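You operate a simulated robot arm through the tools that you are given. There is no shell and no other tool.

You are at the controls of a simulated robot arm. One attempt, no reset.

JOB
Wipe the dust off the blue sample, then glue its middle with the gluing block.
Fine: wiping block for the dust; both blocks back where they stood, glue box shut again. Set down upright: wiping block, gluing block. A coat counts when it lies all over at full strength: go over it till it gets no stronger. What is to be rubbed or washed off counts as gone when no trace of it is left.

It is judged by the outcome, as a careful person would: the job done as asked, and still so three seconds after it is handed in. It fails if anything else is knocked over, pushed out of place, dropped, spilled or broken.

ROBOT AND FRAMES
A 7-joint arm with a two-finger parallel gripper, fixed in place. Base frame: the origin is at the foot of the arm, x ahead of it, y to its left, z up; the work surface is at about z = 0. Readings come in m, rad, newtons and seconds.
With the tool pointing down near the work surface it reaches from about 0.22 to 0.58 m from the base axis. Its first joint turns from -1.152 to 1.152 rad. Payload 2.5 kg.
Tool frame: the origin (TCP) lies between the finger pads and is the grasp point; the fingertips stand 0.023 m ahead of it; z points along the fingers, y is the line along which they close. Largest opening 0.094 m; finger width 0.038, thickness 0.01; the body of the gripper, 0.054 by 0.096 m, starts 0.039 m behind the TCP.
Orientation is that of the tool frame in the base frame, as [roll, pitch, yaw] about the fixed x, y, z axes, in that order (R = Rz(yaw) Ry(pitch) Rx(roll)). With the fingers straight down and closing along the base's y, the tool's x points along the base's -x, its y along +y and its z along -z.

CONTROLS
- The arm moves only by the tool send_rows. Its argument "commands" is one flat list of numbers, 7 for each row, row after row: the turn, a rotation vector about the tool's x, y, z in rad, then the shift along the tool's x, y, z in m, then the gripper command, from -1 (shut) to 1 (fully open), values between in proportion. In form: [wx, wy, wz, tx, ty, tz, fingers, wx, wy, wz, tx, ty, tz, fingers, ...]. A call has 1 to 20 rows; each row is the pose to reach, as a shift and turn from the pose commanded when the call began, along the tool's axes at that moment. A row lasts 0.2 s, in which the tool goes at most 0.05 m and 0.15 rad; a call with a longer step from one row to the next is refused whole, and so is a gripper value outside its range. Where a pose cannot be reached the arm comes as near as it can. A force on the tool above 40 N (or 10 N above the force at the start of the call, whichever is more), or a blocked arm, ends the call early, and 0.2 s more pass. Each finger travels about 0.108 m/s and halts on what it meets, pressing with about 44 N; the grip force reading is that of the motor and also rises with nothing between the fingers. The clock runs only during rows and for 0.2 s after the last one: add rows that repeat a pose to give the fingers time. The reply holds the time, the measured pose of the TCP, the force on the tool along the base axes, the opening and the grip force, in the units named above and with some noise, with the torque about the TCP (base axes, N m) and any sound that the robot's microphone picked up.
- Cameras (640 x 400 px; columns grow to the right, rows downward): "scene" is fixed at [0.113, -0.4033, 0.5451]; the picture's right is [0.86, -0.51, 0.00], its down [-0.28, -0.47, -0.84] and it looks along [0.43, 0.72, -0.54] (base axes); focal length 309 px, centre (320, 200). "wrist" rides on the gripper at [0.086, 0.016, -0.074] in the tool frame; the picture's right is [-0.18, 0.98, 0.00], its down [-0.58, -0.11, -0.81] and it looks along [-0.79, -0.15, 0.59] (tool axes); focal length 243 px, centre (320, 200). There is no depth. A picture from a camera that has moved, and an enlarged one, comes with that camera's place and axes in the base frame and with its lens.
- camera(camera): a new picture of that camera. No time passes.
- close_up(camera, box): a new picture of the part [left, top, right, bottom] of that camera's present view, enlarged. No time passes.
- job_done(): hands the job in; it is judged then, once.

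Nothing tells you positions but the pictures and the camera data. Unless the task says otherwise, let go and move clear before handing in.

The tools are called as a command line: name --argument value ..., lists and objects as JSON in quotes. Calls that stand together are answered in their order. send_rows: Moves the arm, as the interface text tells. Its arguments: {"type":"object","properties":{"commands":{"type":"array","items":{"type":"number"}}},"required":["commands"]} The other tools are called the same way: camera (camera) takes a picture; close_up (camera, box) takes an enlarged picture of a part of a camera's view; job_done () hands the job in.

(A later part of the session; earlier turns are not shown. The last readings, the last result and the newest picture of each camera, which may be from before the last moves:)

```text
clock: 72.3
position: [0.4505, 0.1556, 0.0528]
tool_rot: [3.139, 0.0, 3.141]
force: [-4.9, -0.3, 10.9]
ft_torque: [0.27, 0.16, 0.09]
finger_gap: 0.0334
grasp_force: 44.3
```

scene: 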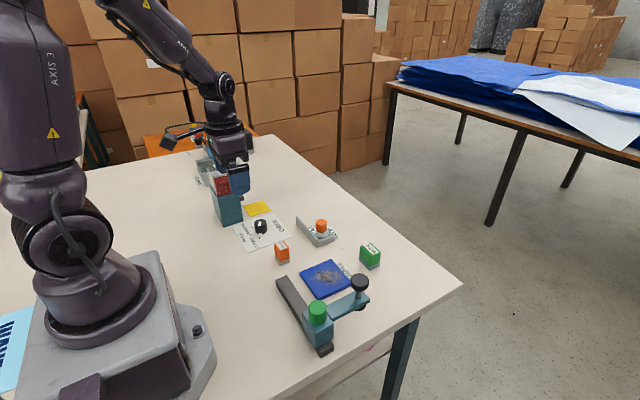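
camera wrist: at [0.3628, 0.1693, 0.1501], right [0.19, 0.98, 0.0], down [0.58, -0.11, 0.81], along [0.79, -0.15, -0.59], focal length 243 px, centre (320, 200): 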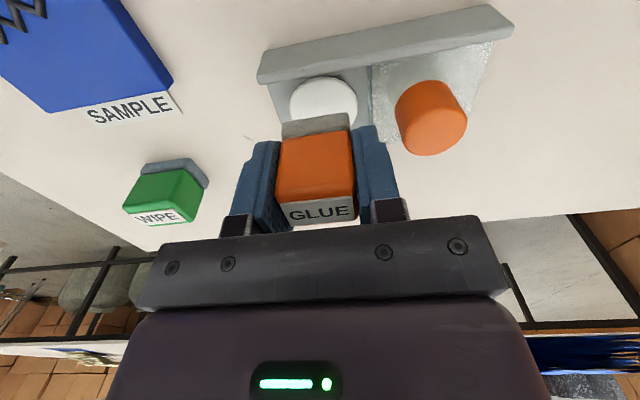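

Contact is made at 11 N. I'll hold briefly and then lift straight up.

send_rows --commands '[0, 0, 0, 0, 0, 0, -1, 0, 0, 0, 0, 0.001, 0, -1, 0, 0, 0, 0, -0.001, 0, -1, 0, 0, 0, 0, 0, 0, -1, 0, 0, 0, 0, 0, -0.01, -1, 0, 0, 0, 0, 0, -0.03, -1, 0, 0, 0, 0, 0, -0.05, -1, 0, 0, 0, 0, 0, -0.05, -1]'

close_up --camera "scene" --box '[288, 190, 352, 230]'

close_up --camera "scene" --box '[272, 190, 368, 250]'

camera --camera "wrist"

```text
clock: 74.1
position: [0.4507, 0.1542, 0.104]
tool_rot: [3.141, -0.002, 3.14]
force: [-0.1, -0.2, -1.0]
ft_torque: [-0.01, 0.0, -0.01]
finger_gap: 0.0333
grasp_force: 44.2
```

```text
10.00 times, centred on (320, 210) of scene
camera zoom: at [0.113, -0.4033, 0.5451], right [0.86, -0.51, 0.0], down [-0.28, -0.47, -0.84], along [0.43, 0.72, -0.54], focal length 3089 px, centre (320, 100)
```

zoom: 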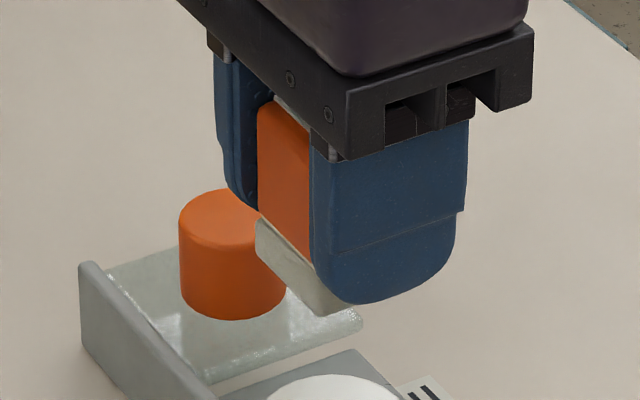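

```text
6.67 times, centred on (320, 220) of scene
camera zoom: at [0.113, -0.4033, 0.5451], right [0.86, -0.51, 0.0], down [-0.28, -0.47, -0.84], along [0.43, 0.72, -0.54], focal length 2059 px, centre (320, 67)
```

zoom: 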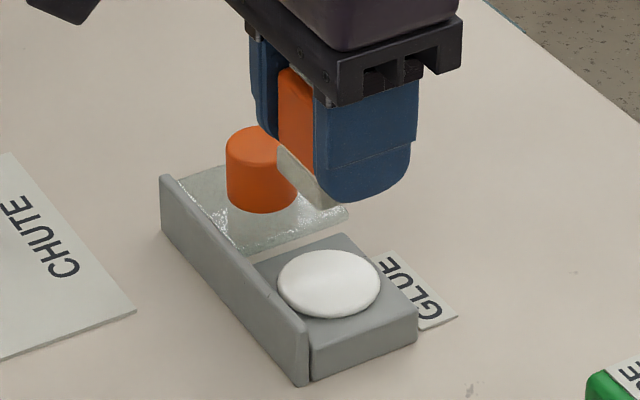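

```text
taken
camera wrist: at [0.3631, 0.1706, 0.1762], right [0.19, 0.98, 0.0], down [0.58, -0.11, 0.81], along [0.79, -0.15, -0.59], focal length 243 px, centre (320, 200)
```

wrist: 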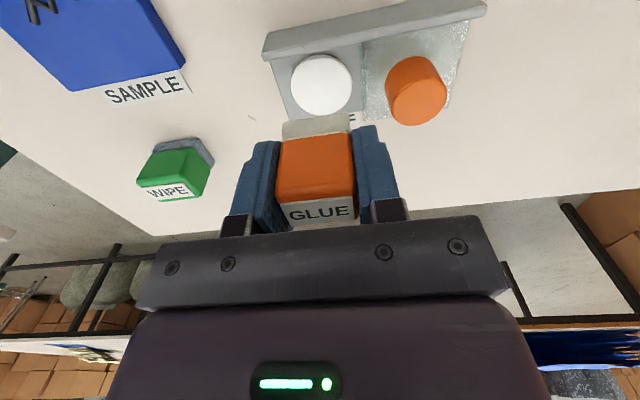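

The pad has turned whitish, so it's loaded. I'll carry it over the sample's middle.

send_rows --commands '[0, 0, 0, 0.018, -0.034, 0, -1, 0, 0, 0, 0.036, -0.068, 0, -1, 0, 0, 0, 0.054, -0.102, 0, -1, 0, 0, 0, 0.0708, -0.135, 0, -1, 0, 0, 0, 0.0708, -0.135, 0.03, -1, 0, 0, 0, 0.0708, -0.135, 0.048, -1, 0, 0, 0, 0.0708, -0.135, 0.048, -1]'

camera --camera "wrist"

close_up --camera "scene" --box '[290, 250, 370, 300]'

```text
clock: 75.7
position: [0.3804, 0.0192, 0.0558]
tool_rot: [3.14, 0.0, 3.139]
force: [-0.1, -0.4, -1.2]
ft_torque: [0.0, 0.03, 0.03]
finger_gap: 0.0336
grasp_force: 43.4
```

```text
taken
camera wrist: at [0.2931, 0.0358, 0.1285], right [0.19, 0.98, 0.0], down [0.58, -0.11, 0.81], along [0.79, -0.15, -0.59], focal length 243 px, centre (320, 200)
```

wrist: 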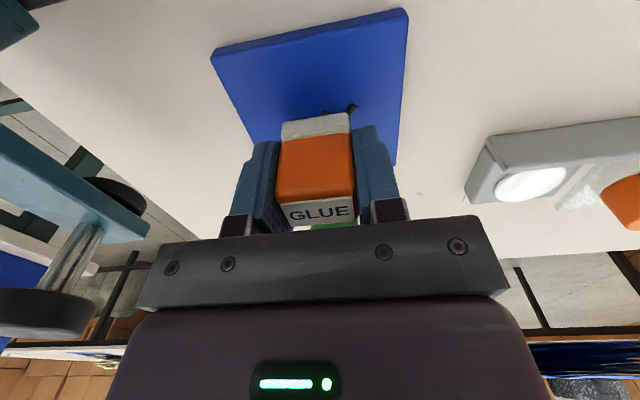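

```text
8.00 times, centred on (330, 275) of scene
camera zoom: at [0.113, -0.4033, 0.5451], right [0.86, -0.51, 0.0], down [-0.28, -0.47, -0.84], along [0.43, 0.72, -0.54], focal length 2471 px, centre (240, -400)
```

zoom: 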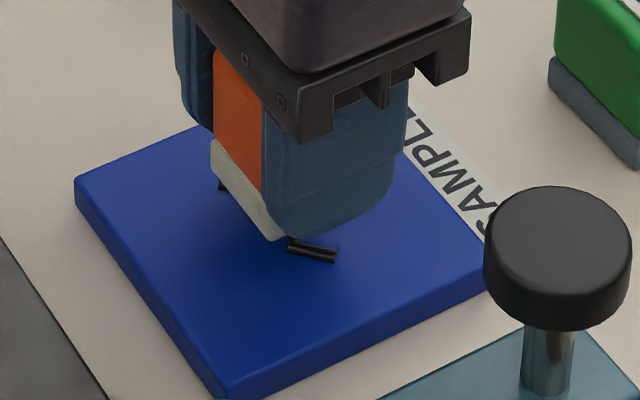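

send_rows --commands '[0, 0, 0, 0, 0, 0.006, -1, 0, 0, 0, 0, 0, 0.011, -1, 0, 0, 0, 0, 0, 0.0125, -1]'

```text
clock: 76.5
position: [0.3805, 0.0204, 0.0424]
tool_rot: [3.139, 0.0, 3.14]
force: [-8.2, 0.6, 23.0]
ft_torque: [-0.06, 0.25, 0.0]
finger_gap: 0.0333
grasp_force: 44.1
```

send_rows --commands '[0, 0, 0, 0, 0, -0.0007, -1, 0, 0, 0, 0, 0.004, -0.0007, -1, 0, 0, 0, 0, 0.008, -0.0007, -1]'

close_up --camera "scene" --box '[290, 250, 370, 300]'

```text
clock: 77.3
position: [0.3816, 0.0281, 0.0429]
tool_rot: [3.141, 0.007, 3.137]
force: [1.9, -10.8, 32.1]
ft_torque: [-0.22, 0.23, 0.05]
finger_gap: 0.0332
grasp_force: 43.6
```

```text
8.00 times, centred on (330, 275) of scene
camera zoom: at [0.1129, -0.4033, 0.5451], right [0.86, -0.51, 0.0], down [-0.28, -0.47, -0.84], along [0.43, 0.72, -0.54], focal length 2471 px, centre (240, -400)
```

zoom: 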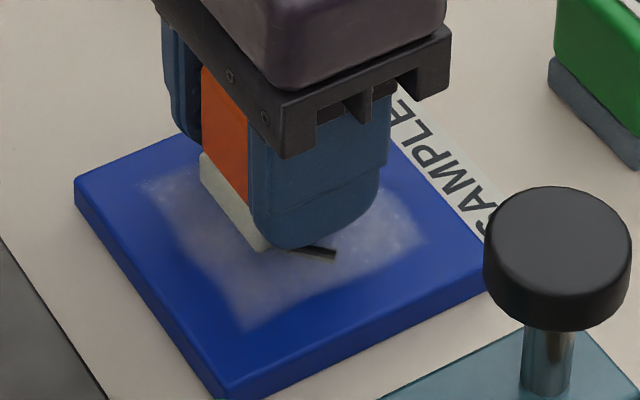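

The glue is marking a square of about 60 mm in the sample's middle, x 0.351–0.411 and y −0.007–0.054. I'll sweep the pad over that whole square.

send_rows --commands '[0, 0, 0, 0, 0, -0.0006, -1, 0, 0, 0, 0, 0.004, -0.0006, -1, 0, 0, 0, 0, 0.009, -0.0006, -1, 0, 0, 0, 0, 0.002, -0.0007, -1, 0, 0, 0, 0, -0.006, -0.0007, -1]'

```text
clock: 78.5
position: [0.3787, 0.0257, 0.0427]
tool_rot: [3.138, 0.0, 3.142]
force: [-2.6, 10.1, 29.4]
ft_torque: [0.19, 0.06, -0.02]
finger_gap: 0.033
grasp_force: 43.9
```

send_rows --commands '[0, 0, 0, 0, -0.004, -0.0006, -1, 0, 0, 0, 0, -0.011, -0.0006, -1, 0, 0, 0, 0, -0.011, -0.0008, -1]'

```text
clock: 79.3
position: [0.3789, 0.0113, 0.0427]
tool_rot: [3.141, 0.0, 3.139]
force: [1.9, 3.8, 10.4]
ft_torque: [0.06, -0.07, 0.03]
finger_gap: 0.0336
grasp_force: 44.5
```

send_rows --commands '[0, 0, 0, 0, 0, -0.0008, -1, 0, 0, 0, -0.008, 0, -0.0006, -1, 0, 0, 0, -0.016, 0, -0.0004, -1, 0, 0, 0, -0.016, 0.006, -0.0002, -1]'

close_up --camera "scene" --box '[290, 250, 370, 300]'

```text
clock: 80.3
position: [0.3967, 0.0175, 0.0429]
tool_rot: [3.141, 0.001, 3.139]
force: [-0.2, -1.6, 4.5]
ft_torque: [-0.1, 0.01, 0.0]
finger_gap: 0.0334
grasp_force: 44.0
```

```text
8.00 times, centred on (330, 275) of scene
camera zoom: at [0.113, -0.4033, 0.5451], right [0.86, -0.51, 0.0], down [-0.28, -0.47, -0.84], along [0.43, 0.72, -0.54], focal length 2471 px, centre (240, -400)
```

zoom: 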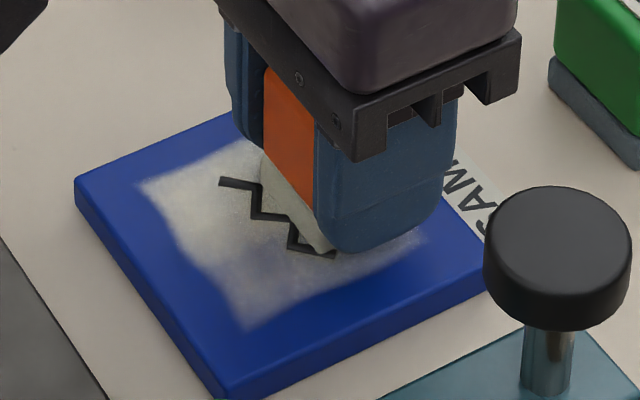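

The coat is getting stronger. I'll continue the sweeps.

send_rows --commands '[0, 0, 0, 0, 0.007, 0.0001, -1, 0, 0, 0, 0, 0.014, 0.0001, -1, 0, 0, 0, 0, 0.02, 0, -1, 0, 0, 0, 0, 0.012, 0, -1, 0, 0, 0, 0, 0.003, 0, -1, 0, 0, 0, 0, -0.007, 0, -1]'

```text
clock: 81.7
position: [0.3945, 0.0097, 0.0447]
tool_rot: [-3.142, 0.002, 3.141]
force: [0.4, 0.0, 0.1]
ft_torque: [0.03, 0.0, 0.01]
finger_gap: 0.0335
grasp_force: 43.9
```

send_rows --commands '[0, 0, 0, 0, 0.003, 0.0006, -1, 0, 0, 0, 0, 0.01, 0.0008, -1]'

```text
clock: 82.3
position: [0.3957, 0.0227, 0.0425]
tool_rot: [3.141, -0.001, 3.14]
force: [0.4, -0.3, -0.3]
ft_torque: [-0.03, -0.04, 0.03]
finger_gap: 0.0333
grasp_force: 43.9
```

send_rows --commands '[0, 0, 0, 0, 0.006, 0.0004, -1, 0, 0, 0, 0, 0.014, 0.0006, -1]'

```text
clock: 82.9
position: [0.3958, 0.0351, 0.0441]
tool_rot: [3.14, 0.002, 3.139]
force: [-0.9, 0.6, 0.0]
ft_torque: [0.02, 0.03, 0.04]
finger_gap: 0.0332
grasp_force: 44.4
```

send_rows --commands '[0, 0, 0, 0, -0.004, 0.0005, -1, 0, 0, 0, 0, -0.008, 0.0008, -1]'

close_up --camera "scene" --box '[290, 250, 370, 300]'

```text
clock: 83.5
position: [0.3971, 0.0251, 0.0437]
tool_rot: [3.139, 0.002, -3.14]
force: [-0.2, 1.2, 4.3]
ft_torque: [-0.07, 0.04, -0.04]
finger_gap: 0.0333
grasp_force: 44.3
```

```text
8.00 times, centred on (330, 275) of scene
camera zoom: at [0.113, -0.4033, 0.5451], right [0.86, -0.51, 0.0], down [-0.28, -0.47, -0.84], along [0.43, 0.72, -0.54], focal length 2471 px, centre (240, -400)
```

zoom: 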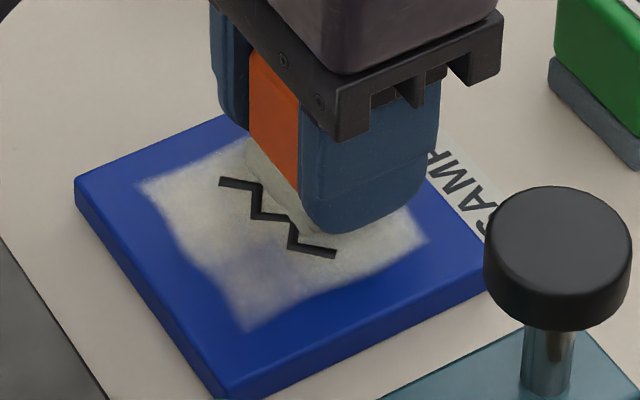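

send_rows --commands '[0, 0, 0, 0, -0.007, 0.0002, -1, 0, 0, 0, 0, -0.015, 0.0003, -1, 0, 0, 0, 0, -0.007, 0.0003, -1, 0, 0, 0, 0, 0.002, 0.0003, -1, 0, 0, 0, 0, 0.011, 0.0003, -1]'

```text
clock: 84.7
position: [0.3974, 0.0359, 0.0429]
tool_rot: [-3.141, 0.001, 3.139]
force: [-1.0, -4.5, 13.6]
ft_torque: [-0.12, 0.07, -0.02]
finger_gap: 0.0331
grasp_force: 43.8
```

send_rows --commands '[0, 0, 0, 0, -0.008, -0.0002, -1, 0, 0, 0, 0, -0.016, -0.0002, -1, 0, 0, 0, 0, -0.026, -0.0002, -1, 0, 0, 0, 0.005, -0.026, -0.0004, -1, 0, 0, 0, 0.01, -0.026, -0.0002, -1, 0, 0, 0, 0.01, -0.018, -0.0001, -1]'

```text
clock: 86.1
position: [0.3871, 0.0157, 0.0421]
tool_rot: [-3.142, 0.0, 3.138]
force: [-2.3, -11.4, 34.8]
ft_torque: [-0.2, 0.17, 0.05]
finger_gap: 0.0333
grasp_force: 43.7
```

send_rows --commands '[0, 0, 0, 0, 0, -0.0009, -1, 0, 0, 0, 0, 0.008, -0.0009, -1, 0, 0, 0, 0, 0.018, -0.001, -1, 0, 0, 0, 0, 0.01, -0.001, -1, 0, 0, 0, 0, 0, -0.001, -1]'

```text
clock: 87.3
position: [0.3863, 0.0205, 0.0428]
tool_rot: [3.139, 0.004, -3.141]
force: [0.0, 6.1, 19.0]
ft_torque: [0.13, 0.03, -0.02]
finger_gap: 0.0334
grasp_force: 44.1
```

send_rows --commands '[0, 0, 0, 0, -0.009, -0.0003, -1, 0, 0, 0, 0.005, -0.009, -0.0006, -1, 0, 0, 0, 0.01, -0.009, -0.0005, -1, 0, 0, 0, 0.01, 0, -0.0005, -1, 0, 0, 0, 0.01, 0.009, -0.0005, -1, 0, 0, 0, 0.01, 0.018, -0.0006, -1]'

close_up --camera "scene" --box '[290, 250, 370, 300]'

```text
clock: 88.7
position: [0.3754, 0.0379, 0.0433]
tool_rot: [-3.141, 0.001, 3.141]
force: [0.7, 0.1, -0.6]
ft_torque: [-0.03, 0.01, -0.01]
finger_gap: 0.0333
grasp_force: 44.1
```

```text
8.00 times, centred on (330, 275) of scene
camera zoom: at [0.113, -0.4033, 0.5451], right [0.86, -0.51, 0.0], down [-0.28, -0.47, -0.84], along [0.43, 0.72, -0.54], focal length 2471 px, centre (240, -400)
```

zoom: 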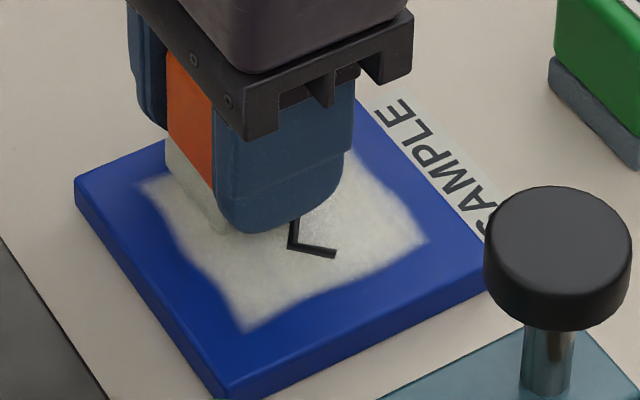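

send_rows --commands '[0, 0, 0, 0, -0.004, 0.0004, -1, 0, 0, 0, 0, -0.012, 0.0006, -1, 0, 0, 0, 0, -0.02, 0.0006, -1, 0, 0, 0, 0, -0.028, 0.0006, -1]'

```text
clock: 89.7
position: [0.3766, 0.0096, 0.0432]
tool_rot: [-3.141, 0.002, 3.141]
force: [0.7, 0.2, -0.9]
ft_torque: [0.0, -0.03, -0.03]
finger_gap: 0.0333
grasp_force: 43.6
```

send_rows --commands '[0, 0, 0, 0.004, 0.002, 0.0005, -1, 0, 0, 0, 0.008, 0.006, 0.0008, -1]'

```text
clock: 90.3
position: [0.3676, 0.016, 0.0428]
tool_rot: [3.14, 0.002, 3.138]
force: [1.0, -0.8, 2.3]
ft_torque: [-0.05, 0.01, 0.01]
finger_gap: 0.033
grasp_force: 44.3
```

send_rows --commands '[0, 0, 0, 0, 0.008, 0.0004, -1, 0, 0, 0, 0, 0.016, 0.0004, -1, 0, 0, 0, 0, 0.022, 0.0004, -1, 0, 0, 0, 0, 0.012, 0.0004, -1, 0, 0, 0, 0, 0.002, 0.0004, -1]'

```text
clock: 91.5
position: [0.3667, 0.0205, 0.0418]
tool_rot: [3.138, 0.005, -3.141]
force: [0.3, 12.3, 36.5]
ft_torque: [0.16, 0.2, -0.07]
finger_gap: 0.0331
grasp_force: 44.1
```

send_rows --commands '[0, 0, 0, 0, 0, -0.0008, -1, 0, 0, 0, 0, -0.006, -0.0008, -1, 0, 0, 0, 0, -0.01, -0.0009, -1, 0, 0, 0, 0.003, -0.01, -0.0009, -1, 0, 0, 0, 0.003, 0, -0.0009, -1, 0, 0, 0, 0.003, 0.009, -0.0009, -1, 0, 0, 0, 0.003, 0.018, -0.0009, -1]'

close_up --camera "scene" --box '[290, 250, 370, 300]'

```text
clock: 93.1
position: [0.3641, 0.0347, 0.0417]
tool_rot: [3.141, 0.002, 3.14]
force: [-2.7, -8.5, 28.0]
ft_torque: [-0.17, 0.09, 0.03]
finger_gap: 0.0333
grasp_force: 44.4
```

```text
8.00 times, centred on (330, 275) of scene
camera zoom: at [0.1129, -0.4033, 0.5451], right [0.86, -0.51, 0.0], down [-0.28, -0.47, -0.84], along [0.43, 0.72, -0.54], focal length 2471 px, centre (240, -400)
```

zoom: 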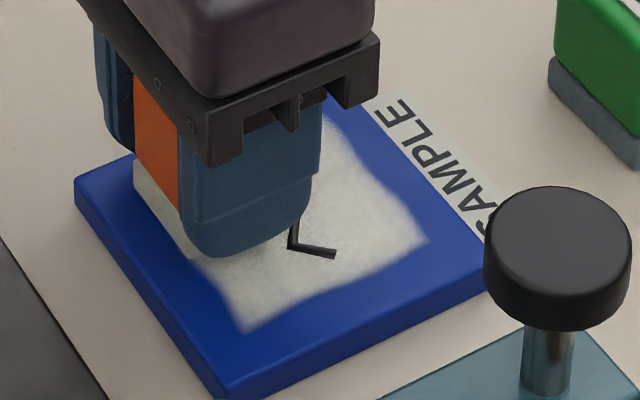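

I'll lift off and inspect the coat.

send_rows --commands '[0, 0, 0, 0, 0, -0.02, -1, 0, 0, 0, 0, 0, -0.05, -1, 0, 0, 0, 0, 0.03, -0.08, -1, 0, 0, 0, 0, 0.07, -0.1, -1, 0, 0, 0, 0, 0.07, -0.13, -1, 0, 0, 0, 0, 0.07, -0.15, -1, 0, 0, 0, 0, 0.07, -0.15, -1]'

close_up --camera "scene" --box '[290, 250, 370, 300]'

close_up --camera "scene" --box '[306, 262, 346, 287]'

camera --camera "wrist"

```text
clock: 94.7
position: [0.3671, 0.1067, 0.1934]
tool_rot: [3.141, 0.001, 3.141]
force: [-0.5, -0.5, -0.2]
ft_torque: [0.03, 0.02, 0.0]
finger_gap: 0.0333
grasp_force: 43.8
```

```text
8.00 times, centred on (330, 275) of scene
camera zoom: at [0.113, -0.4033, 0.5451], right [0.86, -0.51, 0.0], down [-0.28, -0.47, -0.84], along [0.43, 0.72, -0.54], focal length 2471 px, centre (240, -400)
```

zoom: 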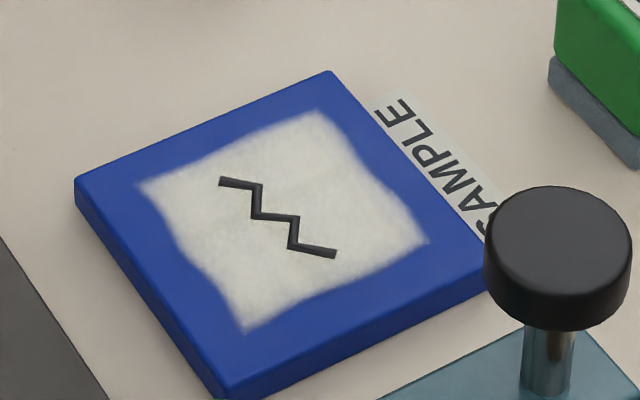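

```text
16.00 times, centred on (326, 274) of scene
camera zoom: at [0.113, -0.4033, 0.5451], right [0.86, -0.51, 0.0], down [-0.28, -0.47, -0.84], along [0.43, 0.72, -0.54], focal length 4942 px, centre (224, -992)
```

zoom: 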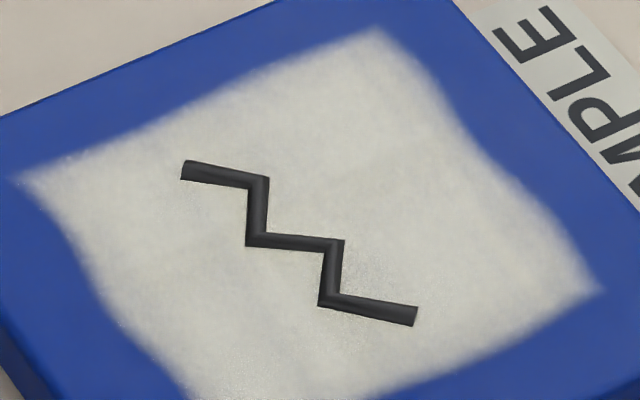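

```text
taken
camera wrist: at [0.2796, 0.1236, 0.2658], right [0.19, 0.98, 0.0], down [0.58, -0.11, 0.81], along [0.79, -0.15, -0.59], focal length 243 px, centre (320, 200)
```

wrist: 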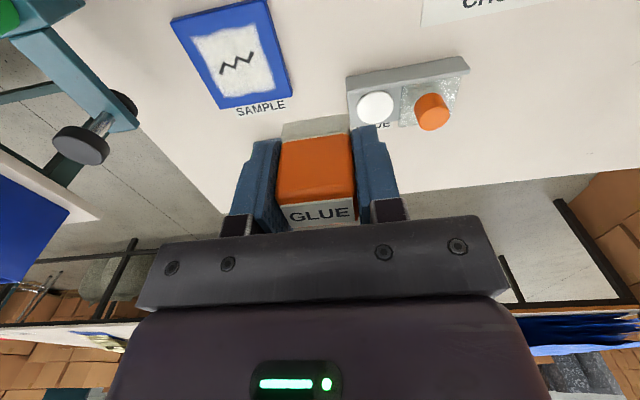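

The coat looks close to full. To be sure it gets no stronger, I'll reload the pad and go over it again.

send_rows --commands '[0, 0, 0, -0.035, 0.02, 0.01, -1, 0, 0, 0, -0.07, 0.04, 0.03, -1, 0, 0, 0, -0.0838, 0.048, 0.06, -1, 0, 0, 0, -0.0838, 0.048, 0.09, -1, 0, 0, 0, -0.0838, 0.048, 0.115, -1, 0, 0, 0, -0.0838, 0.048, 0.115, -1]'

close_up --camera "wrist" --box '[200, 0, 520, 200]'

```text
clock: 96.1
position: [0.4493, 0.1541, 0.0767]
tool_rot: [3.139, 0.003, 3.14]
force: [-0.2, -0.1, -0.8]
ft_torque: [-0.02, -0.02, 0.01]
finger_gap: 0.0333
grasp_force: 43.6
```

```text
2.00 times, centred on (360, 100) of wrist
camera zoom: at [0.362, 0.1701, 0.1497], right [0.19, 0.98, 0.0], down [0.58, -0.11, 0.81], along [0.79, -0.15, -0.59], focal length 485 px, centre (240, 400)
```

zoom: 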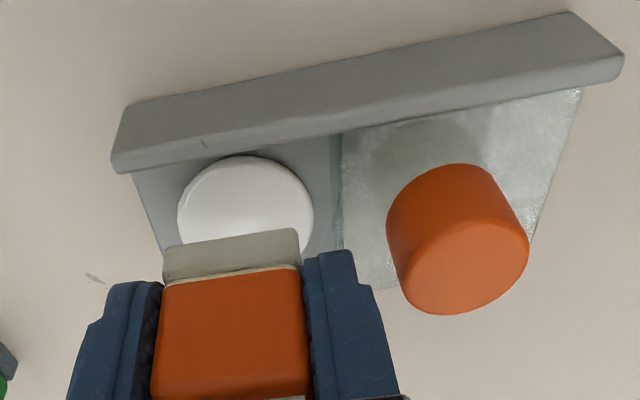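

send_rows --commands '[0, 0, 0, -0.001, 0.0015, 0.01, -1, 0, 0, 0, -0.001, 0.0015, 0.018, -1, 0, 0, 0, -0.001, 0.0015, 0.0205, -1, 0, 0, 0, -0.001, 0.0015, 0.0215, -1]'

```text
clock: 97.1
position: [0.4503, 0.1536, 0.0547]
tool_rot: [3.141, 0.003, 3.139]
force: [-0.2, -0.1, -0.7]
ft_torque: [-0.01, -0.01, 0.0]
finger_gap: 0.0333
grasp_force: 43.9
```

send_rows --commands '[0, 0, 0, 0, 0.001, 0.0008, -1, 0, 0, 0, 0, 0.001, 0.0014, -1]'

```text
clock: 97.7
position: [0.4489, 0.1566, 0.0544]
tool_rot: [3.14, 0.0, 3.14]
force: [0.5, -0.1, -0.5]
ft_torque: [0.02, 0.01, 0.02]
finger_gap: 0.0332
grasp_force: 43.6
```

send_rows --commands '[0, 0, 0, 0, 0, 0.0007, -1, 0, 0, 0, 0, 0, 0.0014, -1]'

```text
clock: 98.3
position: [0.4497, 0.1558, 0.0536]
tool_rot: [3.14, 0.0, 3.139]
force: [-2.3, -0.2, 2.6]
ft_torque: [0.06, 0.03, 0.07]
finger_gap: 0.0333
grasp_force: 43.9
```

send_rows --commands '[0, 0, 0, 0, 0, 0.0005, -1, 0, 0, 0, 0, 0, 0.0005, -1, 0, 0, 0, 0, 0, 0.0005, -1, 0, 0, 0, 0, 0, -0.01, -1, 0, 0, 0, 0, 0, -0.03, -1, 0, 0, 0, 0, 0, -0.05, -1, 0, 0, 0, 0, 0, -0.05, -1]'

close_up --camera "scene" --box '[272, 190, 368, 250]'

close_up --camera "wrist" --box '[200, 0, 520, 200]'

```text
clock: 99.9
position: [0.4499, 0.1562, 0.1046]
tool_rot: [3.14, 0.0, 3.14]
force: [-0.6, -0.4, 0.2]
ft_torque: [0.02, -0.01, 0.03]
finger_gap: 0.0333
grasp_force: 44.2
```

```text
6.67 times, centred on (320, 220) of scene
camera zoom: at [0.113, -0.4033, 0.5451], right [0.86, -0.51, 0.0], down [-0.28, -0.47, -0.84], along [0.43, 0.72, -0.54], focal length 2059 px, centre (320, 67)
```

zoom: 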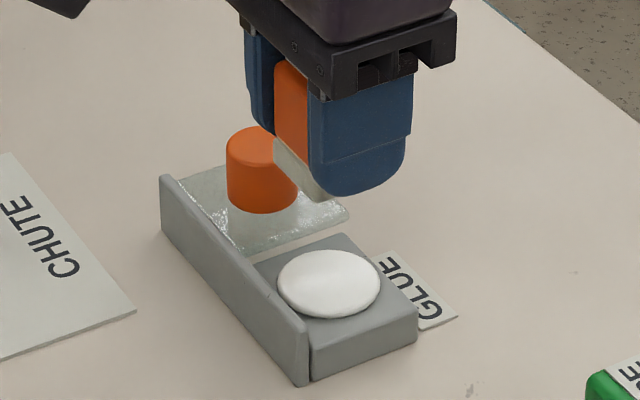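

```text
2.00 times, centred on (360, 100) of wrist
camera zoom: at [0.3623, 0.1731, 0.1776], right [0.19, 0.98, 0.0], down [0.58, -0.11, 0.81], along [0.79, -0.15, -0.59], focal length 485 px, centre (240, 400)
```

zoom: 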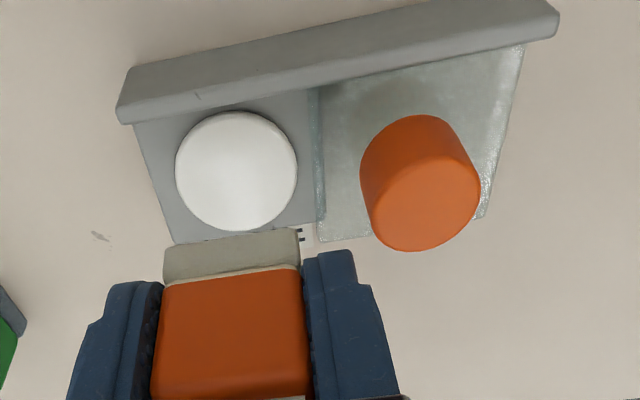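

send_rows --commands '[0, 0, 0, 0.018, -0.034, 0, -1, 0, 0, 0, 0.036, -0.068, 0, -1, 0, 0, 0, 0.054, -0.102, 0, -1, 0, 0, 0, 0.0685, -0.1335, 0, -1, 0, 0, 0, 0.0685, -0.1335, 0.03, -1, 0, 0, 0, 0.0685, -0.1335, 0.05, -1, 0, 0, 0, 0.0685, -0.1335, 0.058, -1, 0, 0, 0, 0.0685, -0.1335, 0.06, -1]'

```text
clock: 101.7
position: [0.3799, 0.0225, 0.0446]
tool_rot: [3.141, 0.003, 3.139]
force: [-0.8, -0.2, -0.6]
ft_torque: [-0.01, -0.01, 0.01]
finger_gap: 0.0334
grasp_force: 43.5
```

send_rows --commands '[0, 0, 0, 0, 0, 0.0008, -1, 0, 0, 0, 0, 0, 0.0014, -1]'

```text
clock: 102.3
position: [0.3804, 0.0216, 0.0431]
tool_rot: [-3.141, 0.003, 3.141]
force: [-4.1, -1.4, 11.5]
ft_torque: [-0.08, 0.07, 0.03]
finger_gap: 0.0332
grasp_force: 43.6
```

send_rows --commands '[0, 0, 0, 0, 0.007, -0.0002, -1, 0, 0, 0, 0, 0.014, -0.0003, -1, 0, 0, 0, 0, 0.006, -0.0003, -1, 0, 0, 0, 0, -0.004, -0.0003, -1, 0, 0, 0, 0, -0.014, -0.0003, -1]'

```text
clock: 103.5
position: [0.3809, 0.0081, 0.0438]
tool_rot: [3.141, 0.001, -3.141]
force: [-0.7, 1.4, 5.6]
ft_torque: [-0.01, 0.0, -0.01]
finger_gap: 0.0333
grasp_force: 43.8
```

send_rows --commands '[0, 0, 0, -0.006, 0, -0.0002, -1, 0, 0, 0, -0.012, 0, 0, -1, 0, 0, 0, -0.016, 0, 0.0001, -1, 0, 0, 0, -0.016, 0.008, 0.0001, -1, 0, 0, 0, -0.016, 0.018, 0.0001, -1, 0, 0, 0, -0.016, 0.028, 0.0001, -1]'

```text
clock: 104.9
position: [0.3982, 0.0346, 0.0414]
tool_rot: [3.141, 0.005, 3.137]
force: [-0.3, -7.8, 28.9]
ft_torque: [-0.2, 0.12, 0.07]
finger_gap: 0.0334
grasp_force: 43.7
```

send_rows --commands '[0, 0, 0, 0, 0, -0.0006, -1, 0, 0, 0, 0, -0.008, -0.0006, -1, 0, 0, 0, 0, -0.018, -0.0006, -1, 0, 0, 0, 0, -0.028, -0.0006, -1, 0, 0, 0, 0.005, -0.028, -0.0008, -1, 0, 0, 0, 0.01, -0.028, -0.0006, -1, 0, 0, 0, 0.01, -0.018, -0.0006, -1]'

close_up --camera "scene" --box '[290, 250, 370, 300]'

```text
clock: 106.5
position: [0.3863, 0.0185, 0.0411]
tool_rot: [-3.141, -0.001, 3.139]
force: [-0.3, -0.6, 3.0]
ft_torque: [-0.06, -0.02, -0.01]
finger_gap: 0.0332
grasp_force: 43.9
```

```text
8.00 times, centred on (330, 275) of scene
camera zoom: at [0.113, -0.4033, 0.5451], right [0.86, -0.51, 0.0], down [-0.28, -0.47, -0.84], along [0.43, 0.72, -0.54], focal length 2471 px, centre (240, -400)
```

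zoom: 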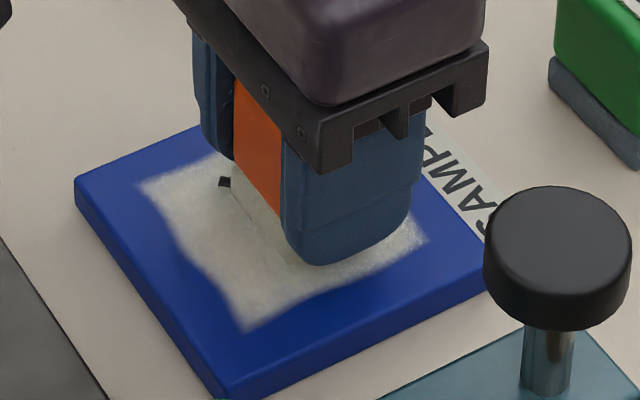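

Continuing with a little more pressure over the remaining lanes.

send_rows --commands '[0, 0, 0, 0, 0.008, 0.0003, -1, 0, 0, 0, 0, 0.018, 0.0003, -1, 0, 0, 0, 0, 0.008, 0.0003, -1, 0, 0, 0, 0, -0.002, 0.0003, -1, 0, 0, 0, 0, -0.01, 0.0003, -1]'

```text
clock: 107.7
position: [0.3874, 0.0107, 0.0429]
tool_rot: [-3.141, 0.002, 3.141]
force: [-0.2, 0.7, 0.0]
ft_torque: [-0.01, -0.01, -0.02]
finger_gap: 0.0334
grasp_force: 43.6
```

send_rows --commands '[0, 0, 0, 0.006, 0, 0.0004, -1, 0, 0, 0, 0.012, 0.003, 0.0007, -1]'

```text
clock: 108.3
position: [0.3758, 0.0112, 0.042]
tool_rot: [-3.141, 0.002, 3.14]
force: [1.6, 0.1, 1.4]
ft_torque: [-0.02, 0.01, -0.01]
finger_gap: 0.0335
grasp_force: 44.4
```

send_rows --commands '[0, 0, 0, 0, 0.006, 0.0004, -1, 0, 0, 0, 0, 0.014, 0.0004, -1, 0, 0, 0, 0, 0.024, 0.0003, -1]'

```text
clock: 109.1
position: [0.3736, 0.0368, 0.042]
tool_rot: [3.139, 0.001, 3.141]
force: [0.9, -0.4, 2.0]
ft_torque: [-0.06, -0.01, -0.02]
finger_gap: 0.0333
grasp_force: 44.3
```

send_rows --commands '[0, 0, 0, 0.003, -0.006, 0.0004, -1, 0, 0, 0, 0.006, -0.012, 0.0004, -1, 0, 0, 0, 0.01, -0.018, 0.0004, -1, 0, 0, 0, 0.01, -0.026, 0.0004, -1]'

```text
clock: 110.1
position: [0.3639, 0.0091, 0.0426]
tool_rot: [-3.141, 0.001, -3.141]
force: [-0.2, -0.1, -0.2]
ft_torque: [0.0, -0.02, 0.0]
finger_gap: 0.0332
grasp_force: 44.1
```

send_rows --commands '[0, 0, 0, 0, 0.004, 0.0005, -1, 0, 0, 0, 0, 0.01, 0.0008, -1]'

```text
clock: 110.7
position: [0.3651, 0.0181, 0.0424]
tool_rot: [-3.141, 0.005, 3.139]
force: [-0.6, -8.5, 27.4]
ft_torque: [-0.17, 0.18, 0.04]
finger_gap: 0.0333
grasp_force: 43.7
```

send_rows --commands '[0, 0, 0, 0, 0.002, -0.0007, -1, 0, 0, 0, 0, 0.01, -0.0008, -1, 0, 0, 0, 0, 0.017, -0.0008, -1, 0, 0, 0, 0, 0.008, -0.0008, -1, 0, 0, 0, 0, -0.001, -0.0008, -1, 0, 0, 0, 0, -0.01, -0.0008, -1]'

```text
clock: 112.1
position: [0.3662, 0.0108, 0.0424]
tool_rot: [3.137, 0.005, -3.141]
force: [0.9, 13.6, 35.9]
ft_torque: [0.19, 0.12, -0.03]
finger_gap: 0.0332
grasp_force: 44.2
```

send_rows --commands '[0, 0, 0, 0, 0, -0.02, -1, 0, 0, 0, 0, 0, -0.05, -1, 0, 0, 0, 0, 0.03, -0.08, -1, 0, 0, 0, 0, 0.065, -0.1, -1, 0, 0, 0, 0, 0.095, -0.13, -1, 0, 0, 0, 0, 0.095, -0.15, -1, 0, 0, 0, 0, 0.095, -0.15, -1]'

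close_up --camera "scene" --box '[290, 250, 370, 300]'

close_up --camera "scene" --box '[306, 262, 346, 287]'

close_up --camera "wrist" --box '[150, 0, 310, 100]'

```text
clock: 113.7
position: [0.366, 0.1066, 0.191]
tool_rot: [3.141, 0.0, -3.141]
force: [0.2, -0.7, -0.1]
ft_torque: [-0.01, 0.03, 0.03]
finger_gap: 0.0336
grasp_force: 44.2
```

```text
8.00 times, centred on (330, 275) of scene
camera zoom: at [0.113, -0.4033, 0.5451], right [0.86, -0.51, 0.0], down [-0.28, -0.47, -0.84], along [0.43, 0.72, -0.54], focal length 2471 px, centre (240, -400)
```

zoom: 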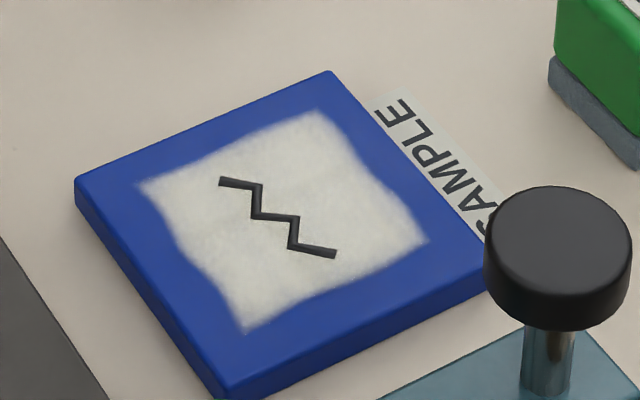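

```text
16.00 times, centred on (326, 274) of scene
camera zoom: at [0.113, -0.4033, 0.5451], right [0.86, -0.51, 0.0], down [-0.28, -0.47, -0.84], along [0.43, 0.72, -0.54], focal length 4942 px, centre (224, -992)
```

zoom: 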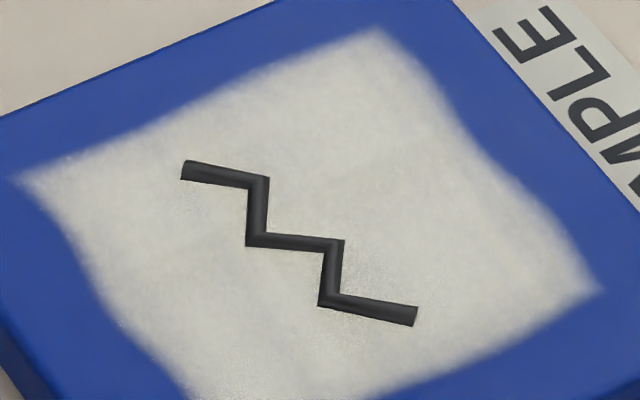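

```text
4.00 times, centred on (230, 50) of wrist
camera zoom: at [0.2784, 0.1229, 0.2634], right [0.19, 0.98, 0.0], down [0.58, -0.11, 0.81], along [0.79, -0.15, -0.59], focal length 970 px, centre (680, 800)
```

zoom: 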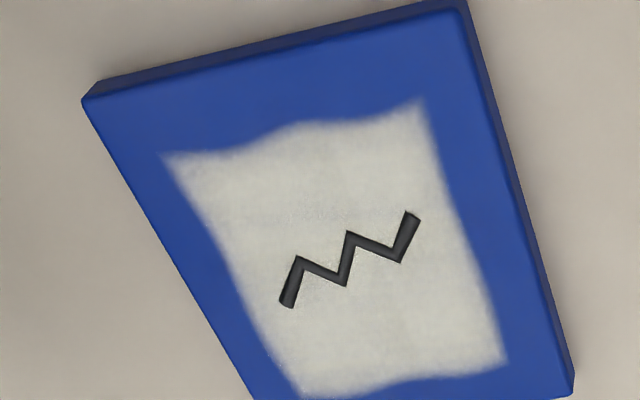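

close_up --camera "scene" --box '[306, 272, 338, 292]'

close_up --camera "scene" --box '[318, 262, 350, 282]'

```text
16.00 times, centred on (322, 282) of scene
camera zoom: at [0.113, -0.4033, 0.5451], right [0.86, -0.51, 0.0], down [-0.28, -0.47, -0.84], along [0.43, 0.72, -0.54], focal length 4942 px, centre (288, -1112)
```

zoom: 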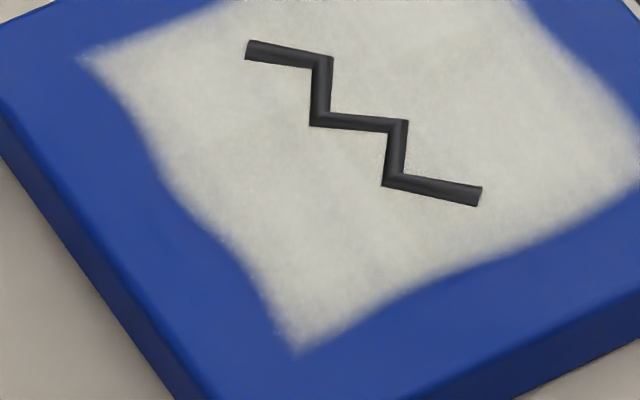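

```text
16.00 times, centred on (334, 272) of scene
camera zoom: at [0.113, -0.4033, 0.5451], right [0.86, -0.51, 0.0], down [-0.28, -0.47, -0.84], along [0.43, 0.72, -0.54], focal length 4942 px, centre (96, -952)
```

zoom: 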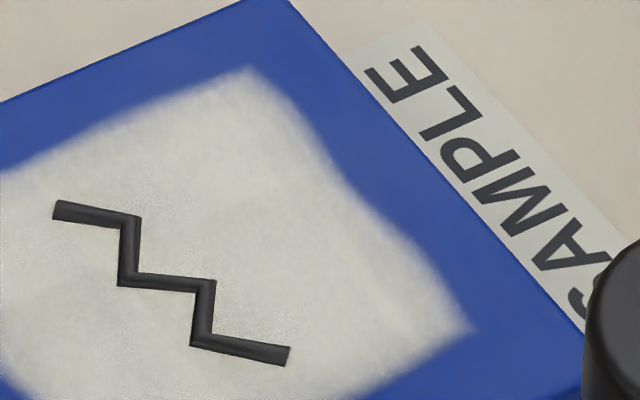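

The coat is uniform and unchanged from the previous pass, so it's saturated. Now I'll return the gluing block to where it stood.

send_rows --commands '[0, 0, 0, 0.02, 0.0125, 0.02, -1, 0, 0, 0, 0.0404, 0.0251, 0.05, -1, 0, 0, 0, 0.0404, 0.0251, 0.09, -1, 0, 0, 0, 0.0404, 0.0251, 0.125, -1, 0, 0, 0, 0.0404, 0.0251, 0.14, -1, 0, 0, 0, 0.0404, 0.0251, 0.14, -1]'

camera --camera "wrist"

close_up --camera "scene" --box '[250, 230, 314, 270]'

```text
clock: 115.1
position: [0.3244, 0.1304, 0.0502]
tool_rot: [3.139, 0.002, 3.14]
force: [0.7, -0.8, -1.2]
ft_torque: [0.0, -0.03, -0.02]
finger_gap: 0.0334
grasp_force: 43.9
```

```text
taken
camera wrist: at [0.2369, 0.1469, 0.123], right [0.19, 0.98, 0.0], down [0.58, -0.11, 0.81], along [0.79, -0.15, -0.59], focal length 243 px, centre (320, 200)
```

wrist: 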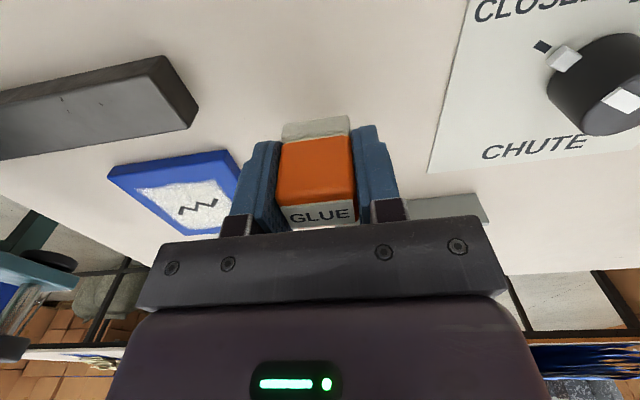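

```text
10.00 times, centred on (282, 250) of scene
camera zoom: at [0.113, -0.4033, 0.5451], right [0.86, -0.51, 0.0], down [-0.28, -0.47, -0.84], along [0.43, 0.72, -0.54], focal length 3089 px, centre (700, -300)
```

zoom: 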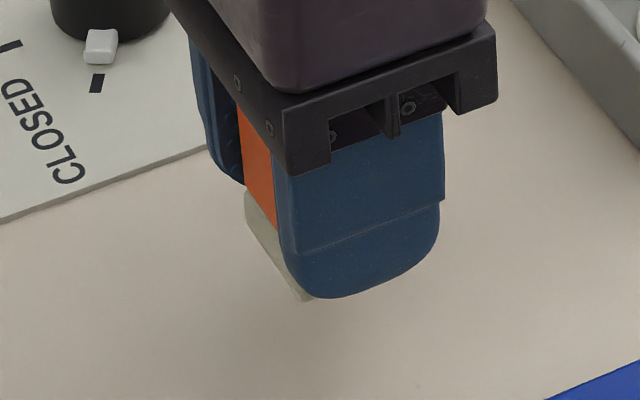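

send_rows --commands '[0, 0, 0, -0.0011, 0.0011, 0.01, -1, 0, 0, 0, -0.0011, 0.0011, 0.016, -1, 0, 0, 0, -0.0011, 0.0011, 0.0185, -1]'

close_up --camera "scene" --box '[250, 230, 314, 270]'

close_up --camera "wrist" --box '[240, 80, 400, 180]'

```text
clock: 115.9
position: [0.3257, 0.1312, 0.0321]
tool_rot: [-3.141, 0.0, 3.14]
force: [0.1, 0.6, -0.7]
ft_torque: [0.02, 0.0, 0.01]
finger_gap: 0.0332
grasp_force: 44.2
```

```text
10.00 times, centred on (282, 250) of scene
camera zoom: at [0.113, -0.4033, 0.5451], right [0.86, -0.51, 0.0], down [-0.28, -0.47, -0.84], along [0.43, 0.72, -0.54], focal length 3089 px, centre (700, -300)
```

zoom: 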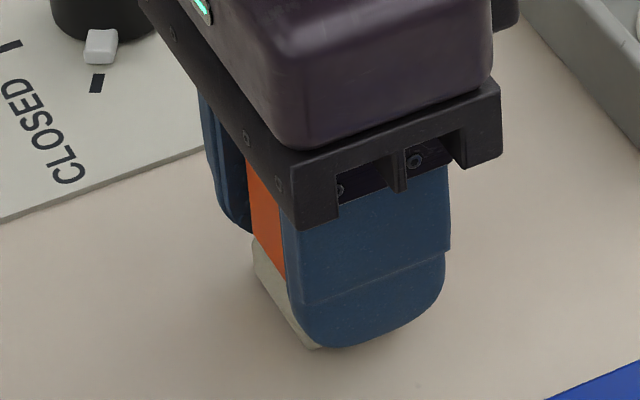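

```text
4.00 times, centred on (320, 130) of wrist
camera zoom: at [0.2381, 0.148, 0.1054], right [0.19, 0.98, 0.0], down [0.58, -0.11, 0.81], along [0.79, -0.15, -0.59], focal length 970 px, centre (320, 480)
```

zoom: 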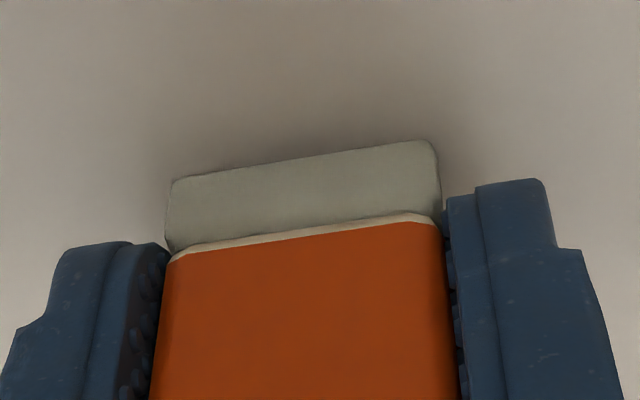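

send_rows --commands '[0, 0, 0, 0, 0, 0.0007, -1, 0, 0, 0, 0, 0, 0.0012, -1]'

```text
clock: 116.5
position: [0.3266, 0.1315, 0.0317]
tool_rot: [3.141, -0.001, 3.141]
force: [-1.4, -0.1, -1.7]
ft_torque: [0.02, -0.01, 0.03]
finger_gap: 0.0333
grasp_force: 44.4
```

send_rows --commands '[0, 0, 0, 0, 0, 0.0006, -1, 0, 0, 0, 0, 0, 0.001, -1]'

```text
clock: 117.1
position: [0.3265, 0.1297, 0.0302]
tool_rot: [-3.141, 0.003, 3.14]
force: [-0.8, 0.4, -1.0]
ft_torque: [-0.01, 0.0, -0.01]
finger_gap: 0.0333
grasp_force: 44.3
```

send_rows --commands '[0, 0, 0, 0, 0, 0.0005, -1, 0, 0, 0, 0, 0, 0.0008, -1]'

```text
clock: 117.7
position: [0.3258, 0.1306, 0.0293]
tool_rot: [3.141, 0.001, 3.139]
force: [-4.0, -0.4, 23.5]
ft_torque: [-0.12, 0.13, -0.03]
finger_gap: 0.0332
grasp_force: 43.5
```

It's on the table. I'll ease off, release and rise.

send_rows --commands '[0, 0, 0, 0, 0, -0.0007, -1, 0, 0, 0, 0, 0, -0.0007, -0.2, 0, 0, 0, 0, 0, -0.0007, 0.2, 0, 0, 0, 0, 0, -0.0007, 0.6, 0, 0, 0, 0, 0, -0.0007, 0.6, 0, 0, 0, 0, 0, -0.03, 0.6, 0, 0, 0, 0, 0, -0.07, 0.6, 0, 0, 0, 0, 0, -0.11, 0.6, 0, 0, 0, 0, 0, -0.11, 0.6]'

close_up --camera "scene" --box '[250, 230, 314, 270]'

camera --camera "wrist"

```text
clock: 119.7
position: [0.3244, 0.132, 0.1401]
tool_rot: [-3.141, 0.003, 3.14]
force: [-0.8, 0.5, 0.2]
ft_torque: [0.01, 0.01, 0.02]
finger_gap: 0.0753
grasp_force: 0.1
```

```text
10.00 times, centred on (282, 250) of scene
camera zoom: at [0.113, -0.4033, 0.5451], right [0.86, -0.51, 0.0], down [-0.28, -0.47, -0.84], along [0.43, 0.72, -0.54], focal length 3089 px, centre (700, -300)
```

zoom: 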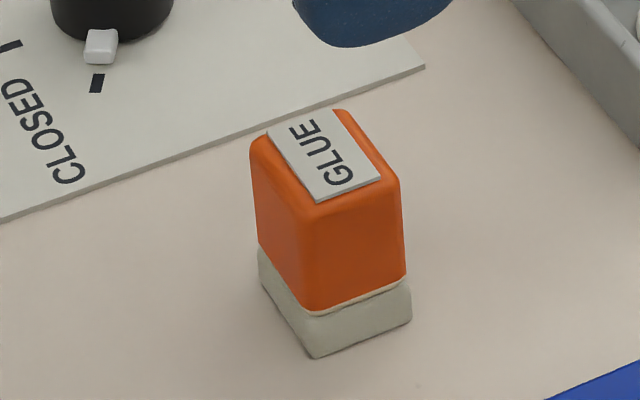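

```text
taken
camera wrist: at [0.2381, 0.149, 0.2123], right [0.19, 0.98, 0.0], down [0.58, -0.11, 0.81], along [0.79, -0.15, -0.59], focal length 243 px, centre (320, 200)
```

wrist: 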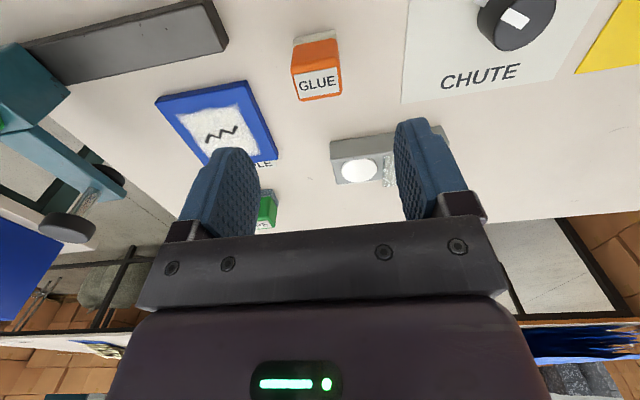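

The gluing block is back to within about 2 mm, upright. Next I'll close the lid, starting above the knob at about (0.450, 0.209).

send_rows --commands '[0, 0, 0, -0.035, 0.02, 0, 0.6, 0, 0, 0, -0.07, 0.04, 0, 0.6, 0, 0, 0, -0.1, 0.06, 0, 0.6, 0, 0, 0, -0.1246, 0.0771, 0.01, 0.6, 0, 0, 0, -0.1246, 0.0771, 0.04, 0.6, 0, 0, 0, -0.1246, 0.0771, 0.052, 0.6, 0, 0, 0, -0.1246, 0.0771, 0.052, 0.6]'

camera --camera "wrist"

close_up --camera "scene" --box '[272, 180, 368, 240]'

```text
clock: 121.3
position: [0.4485, 0.2071, 0.0838]
tool_rot: [3.141, 0.001, 3.141]
force: [0.3, -0.2, 0.0]
ft_torque: [-0.02, -0.02, 0.0]
finger_gap: 0.0752
grasp_force: 0.0
```

```text
taken
camera wrist: at [0.3613, 0.2238, 0.1576], right [0.19, 0.98, 0.0], down [0.58, -0.11, 0.81], along [0.79, -0.15, -0.59], focal length 243 px, centre (320, 200)
```

wrist: 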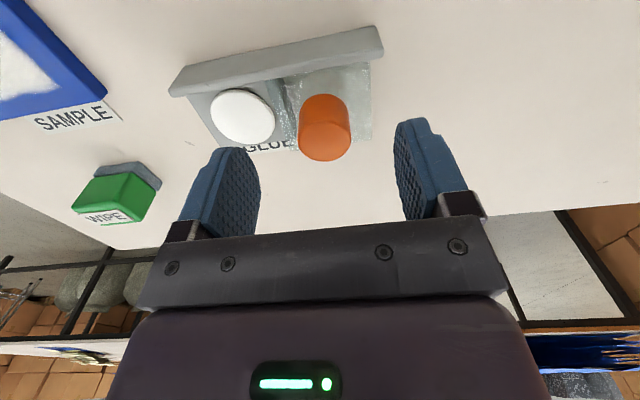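

```text
6.67 times, centred on (320, 210) of scene
camera zoom: at [0.113, -0.4033, 0.5451], right [0.86, -0.51, 0.0], down [-0.28, -0.47, -0.84], along [0.43, 0.72, -0.54], focal length 2059 px, centre (320, 133)
```

zoom: 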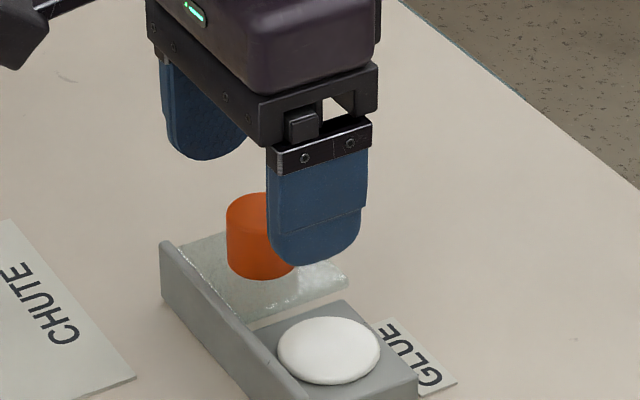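

send_rows --commands '[0, 0, 0, -0.001, 0.002, 0.01, 0.6, 0, 0, 0, -0.001, 0.002, 0.024, 0.6, 0, 0, 0, -0.001, 0.002, 0.028, 0.6, 0, 0, 0, -0.001, 0.002, 0.028, 0.2, 0, 0, 0, -0.001, 0.002, 0.028, -0.2, 0, 0, 0, -0.001, 0.002, 0.028, -0.3]'

camera --camera "wrist"

```text
clock: 122.7
position: [0.45, 0.2081, 0.059]
tool_rot: [3.14, 0.002, 3.141]
force: [0.4, -0.2, -0.5]
ft_torque: [-0.01, 0.01, -0.01]
finger_gap: 0.033
grasp_force: 0.0
```

```text
taken
camera wrist: at [0.3638, 0.226, 0.1316], right [0.19, 0.98, 0.0], down [0.58, -0.11, 0.81], along [0.79, -0.15, -0.59], focal length 243 px, centre (320, 200)
```

wrist: 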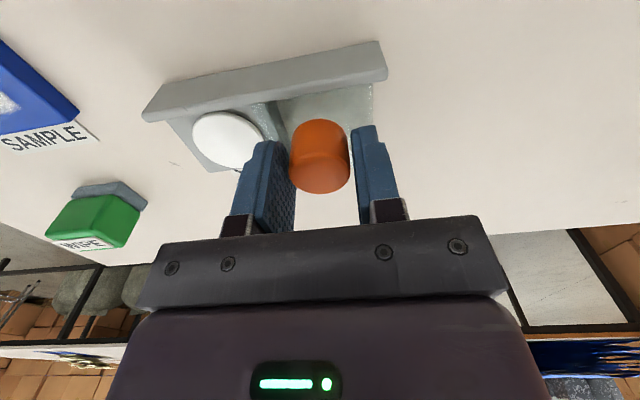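

send_rows --commands '[0, 0, 0, 0, 0, 0.0015, -0.3, 0, 0, 0, 0, 0, 0.002, -0.45, 0, 0, 0, 0, 0, 0.002, -0.7, 0, 0, 0, 0, 0, 0.002, -1, 0, 0, 0, 0, 0, 0.002, -1]'

```text
clock: 123.9
position: [0.4523, 0.2092, 0.0584]
tool_rot: [3.139, 0.001, 3.14]
force: [-1.6, -0.9, 6.7]
ft_torque: [-0.47, 0.05, 0.01]
finger_gap: 0.0291
grasp_force: 45.5
```

The knob is gripped. I'll slide the lid back towards −y in steps.

send_rows --commands '[0, 0, 0, 0, -0.004, -0.0002, -1, 0, 0, 0, 0, -0.01, -0.0002, -1, 0, 0, 0, 0, -0.017, -0.0002, -1]'

close_up --camera "scene" --box '[272, 180, 368, 240]'

```text
clock: 124.7
position: [0.4525, 0.193, 0.0577]
tool_rot: [3.139, 0.001, -3.141]
force: [-10.6, 1.5, 20.8]
ft_torque: [-0.42, 0.13, 0.13]
finger_gap: 0.029
grasp_force: 44.8
```

```text
6.67 times, centred on (320, 210) of scene
camera zoom: at [0.1129, -0.4034, 0.5451], right [0.86, -0.51, 0.0], down [-0.28, -0.47, -0.84], along [0.43, 0.72, -0.54], focal length 2059 px, centre (320, 133)
```

zoom: 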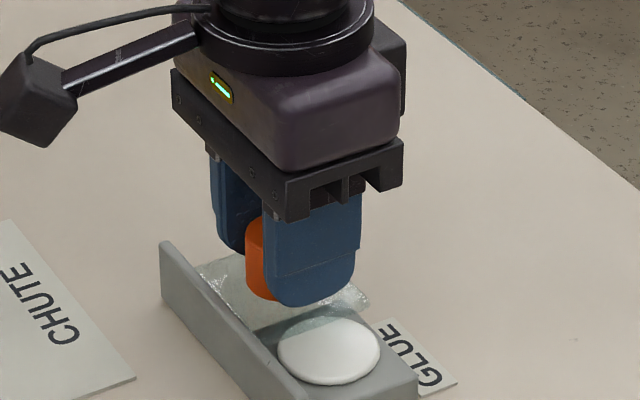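

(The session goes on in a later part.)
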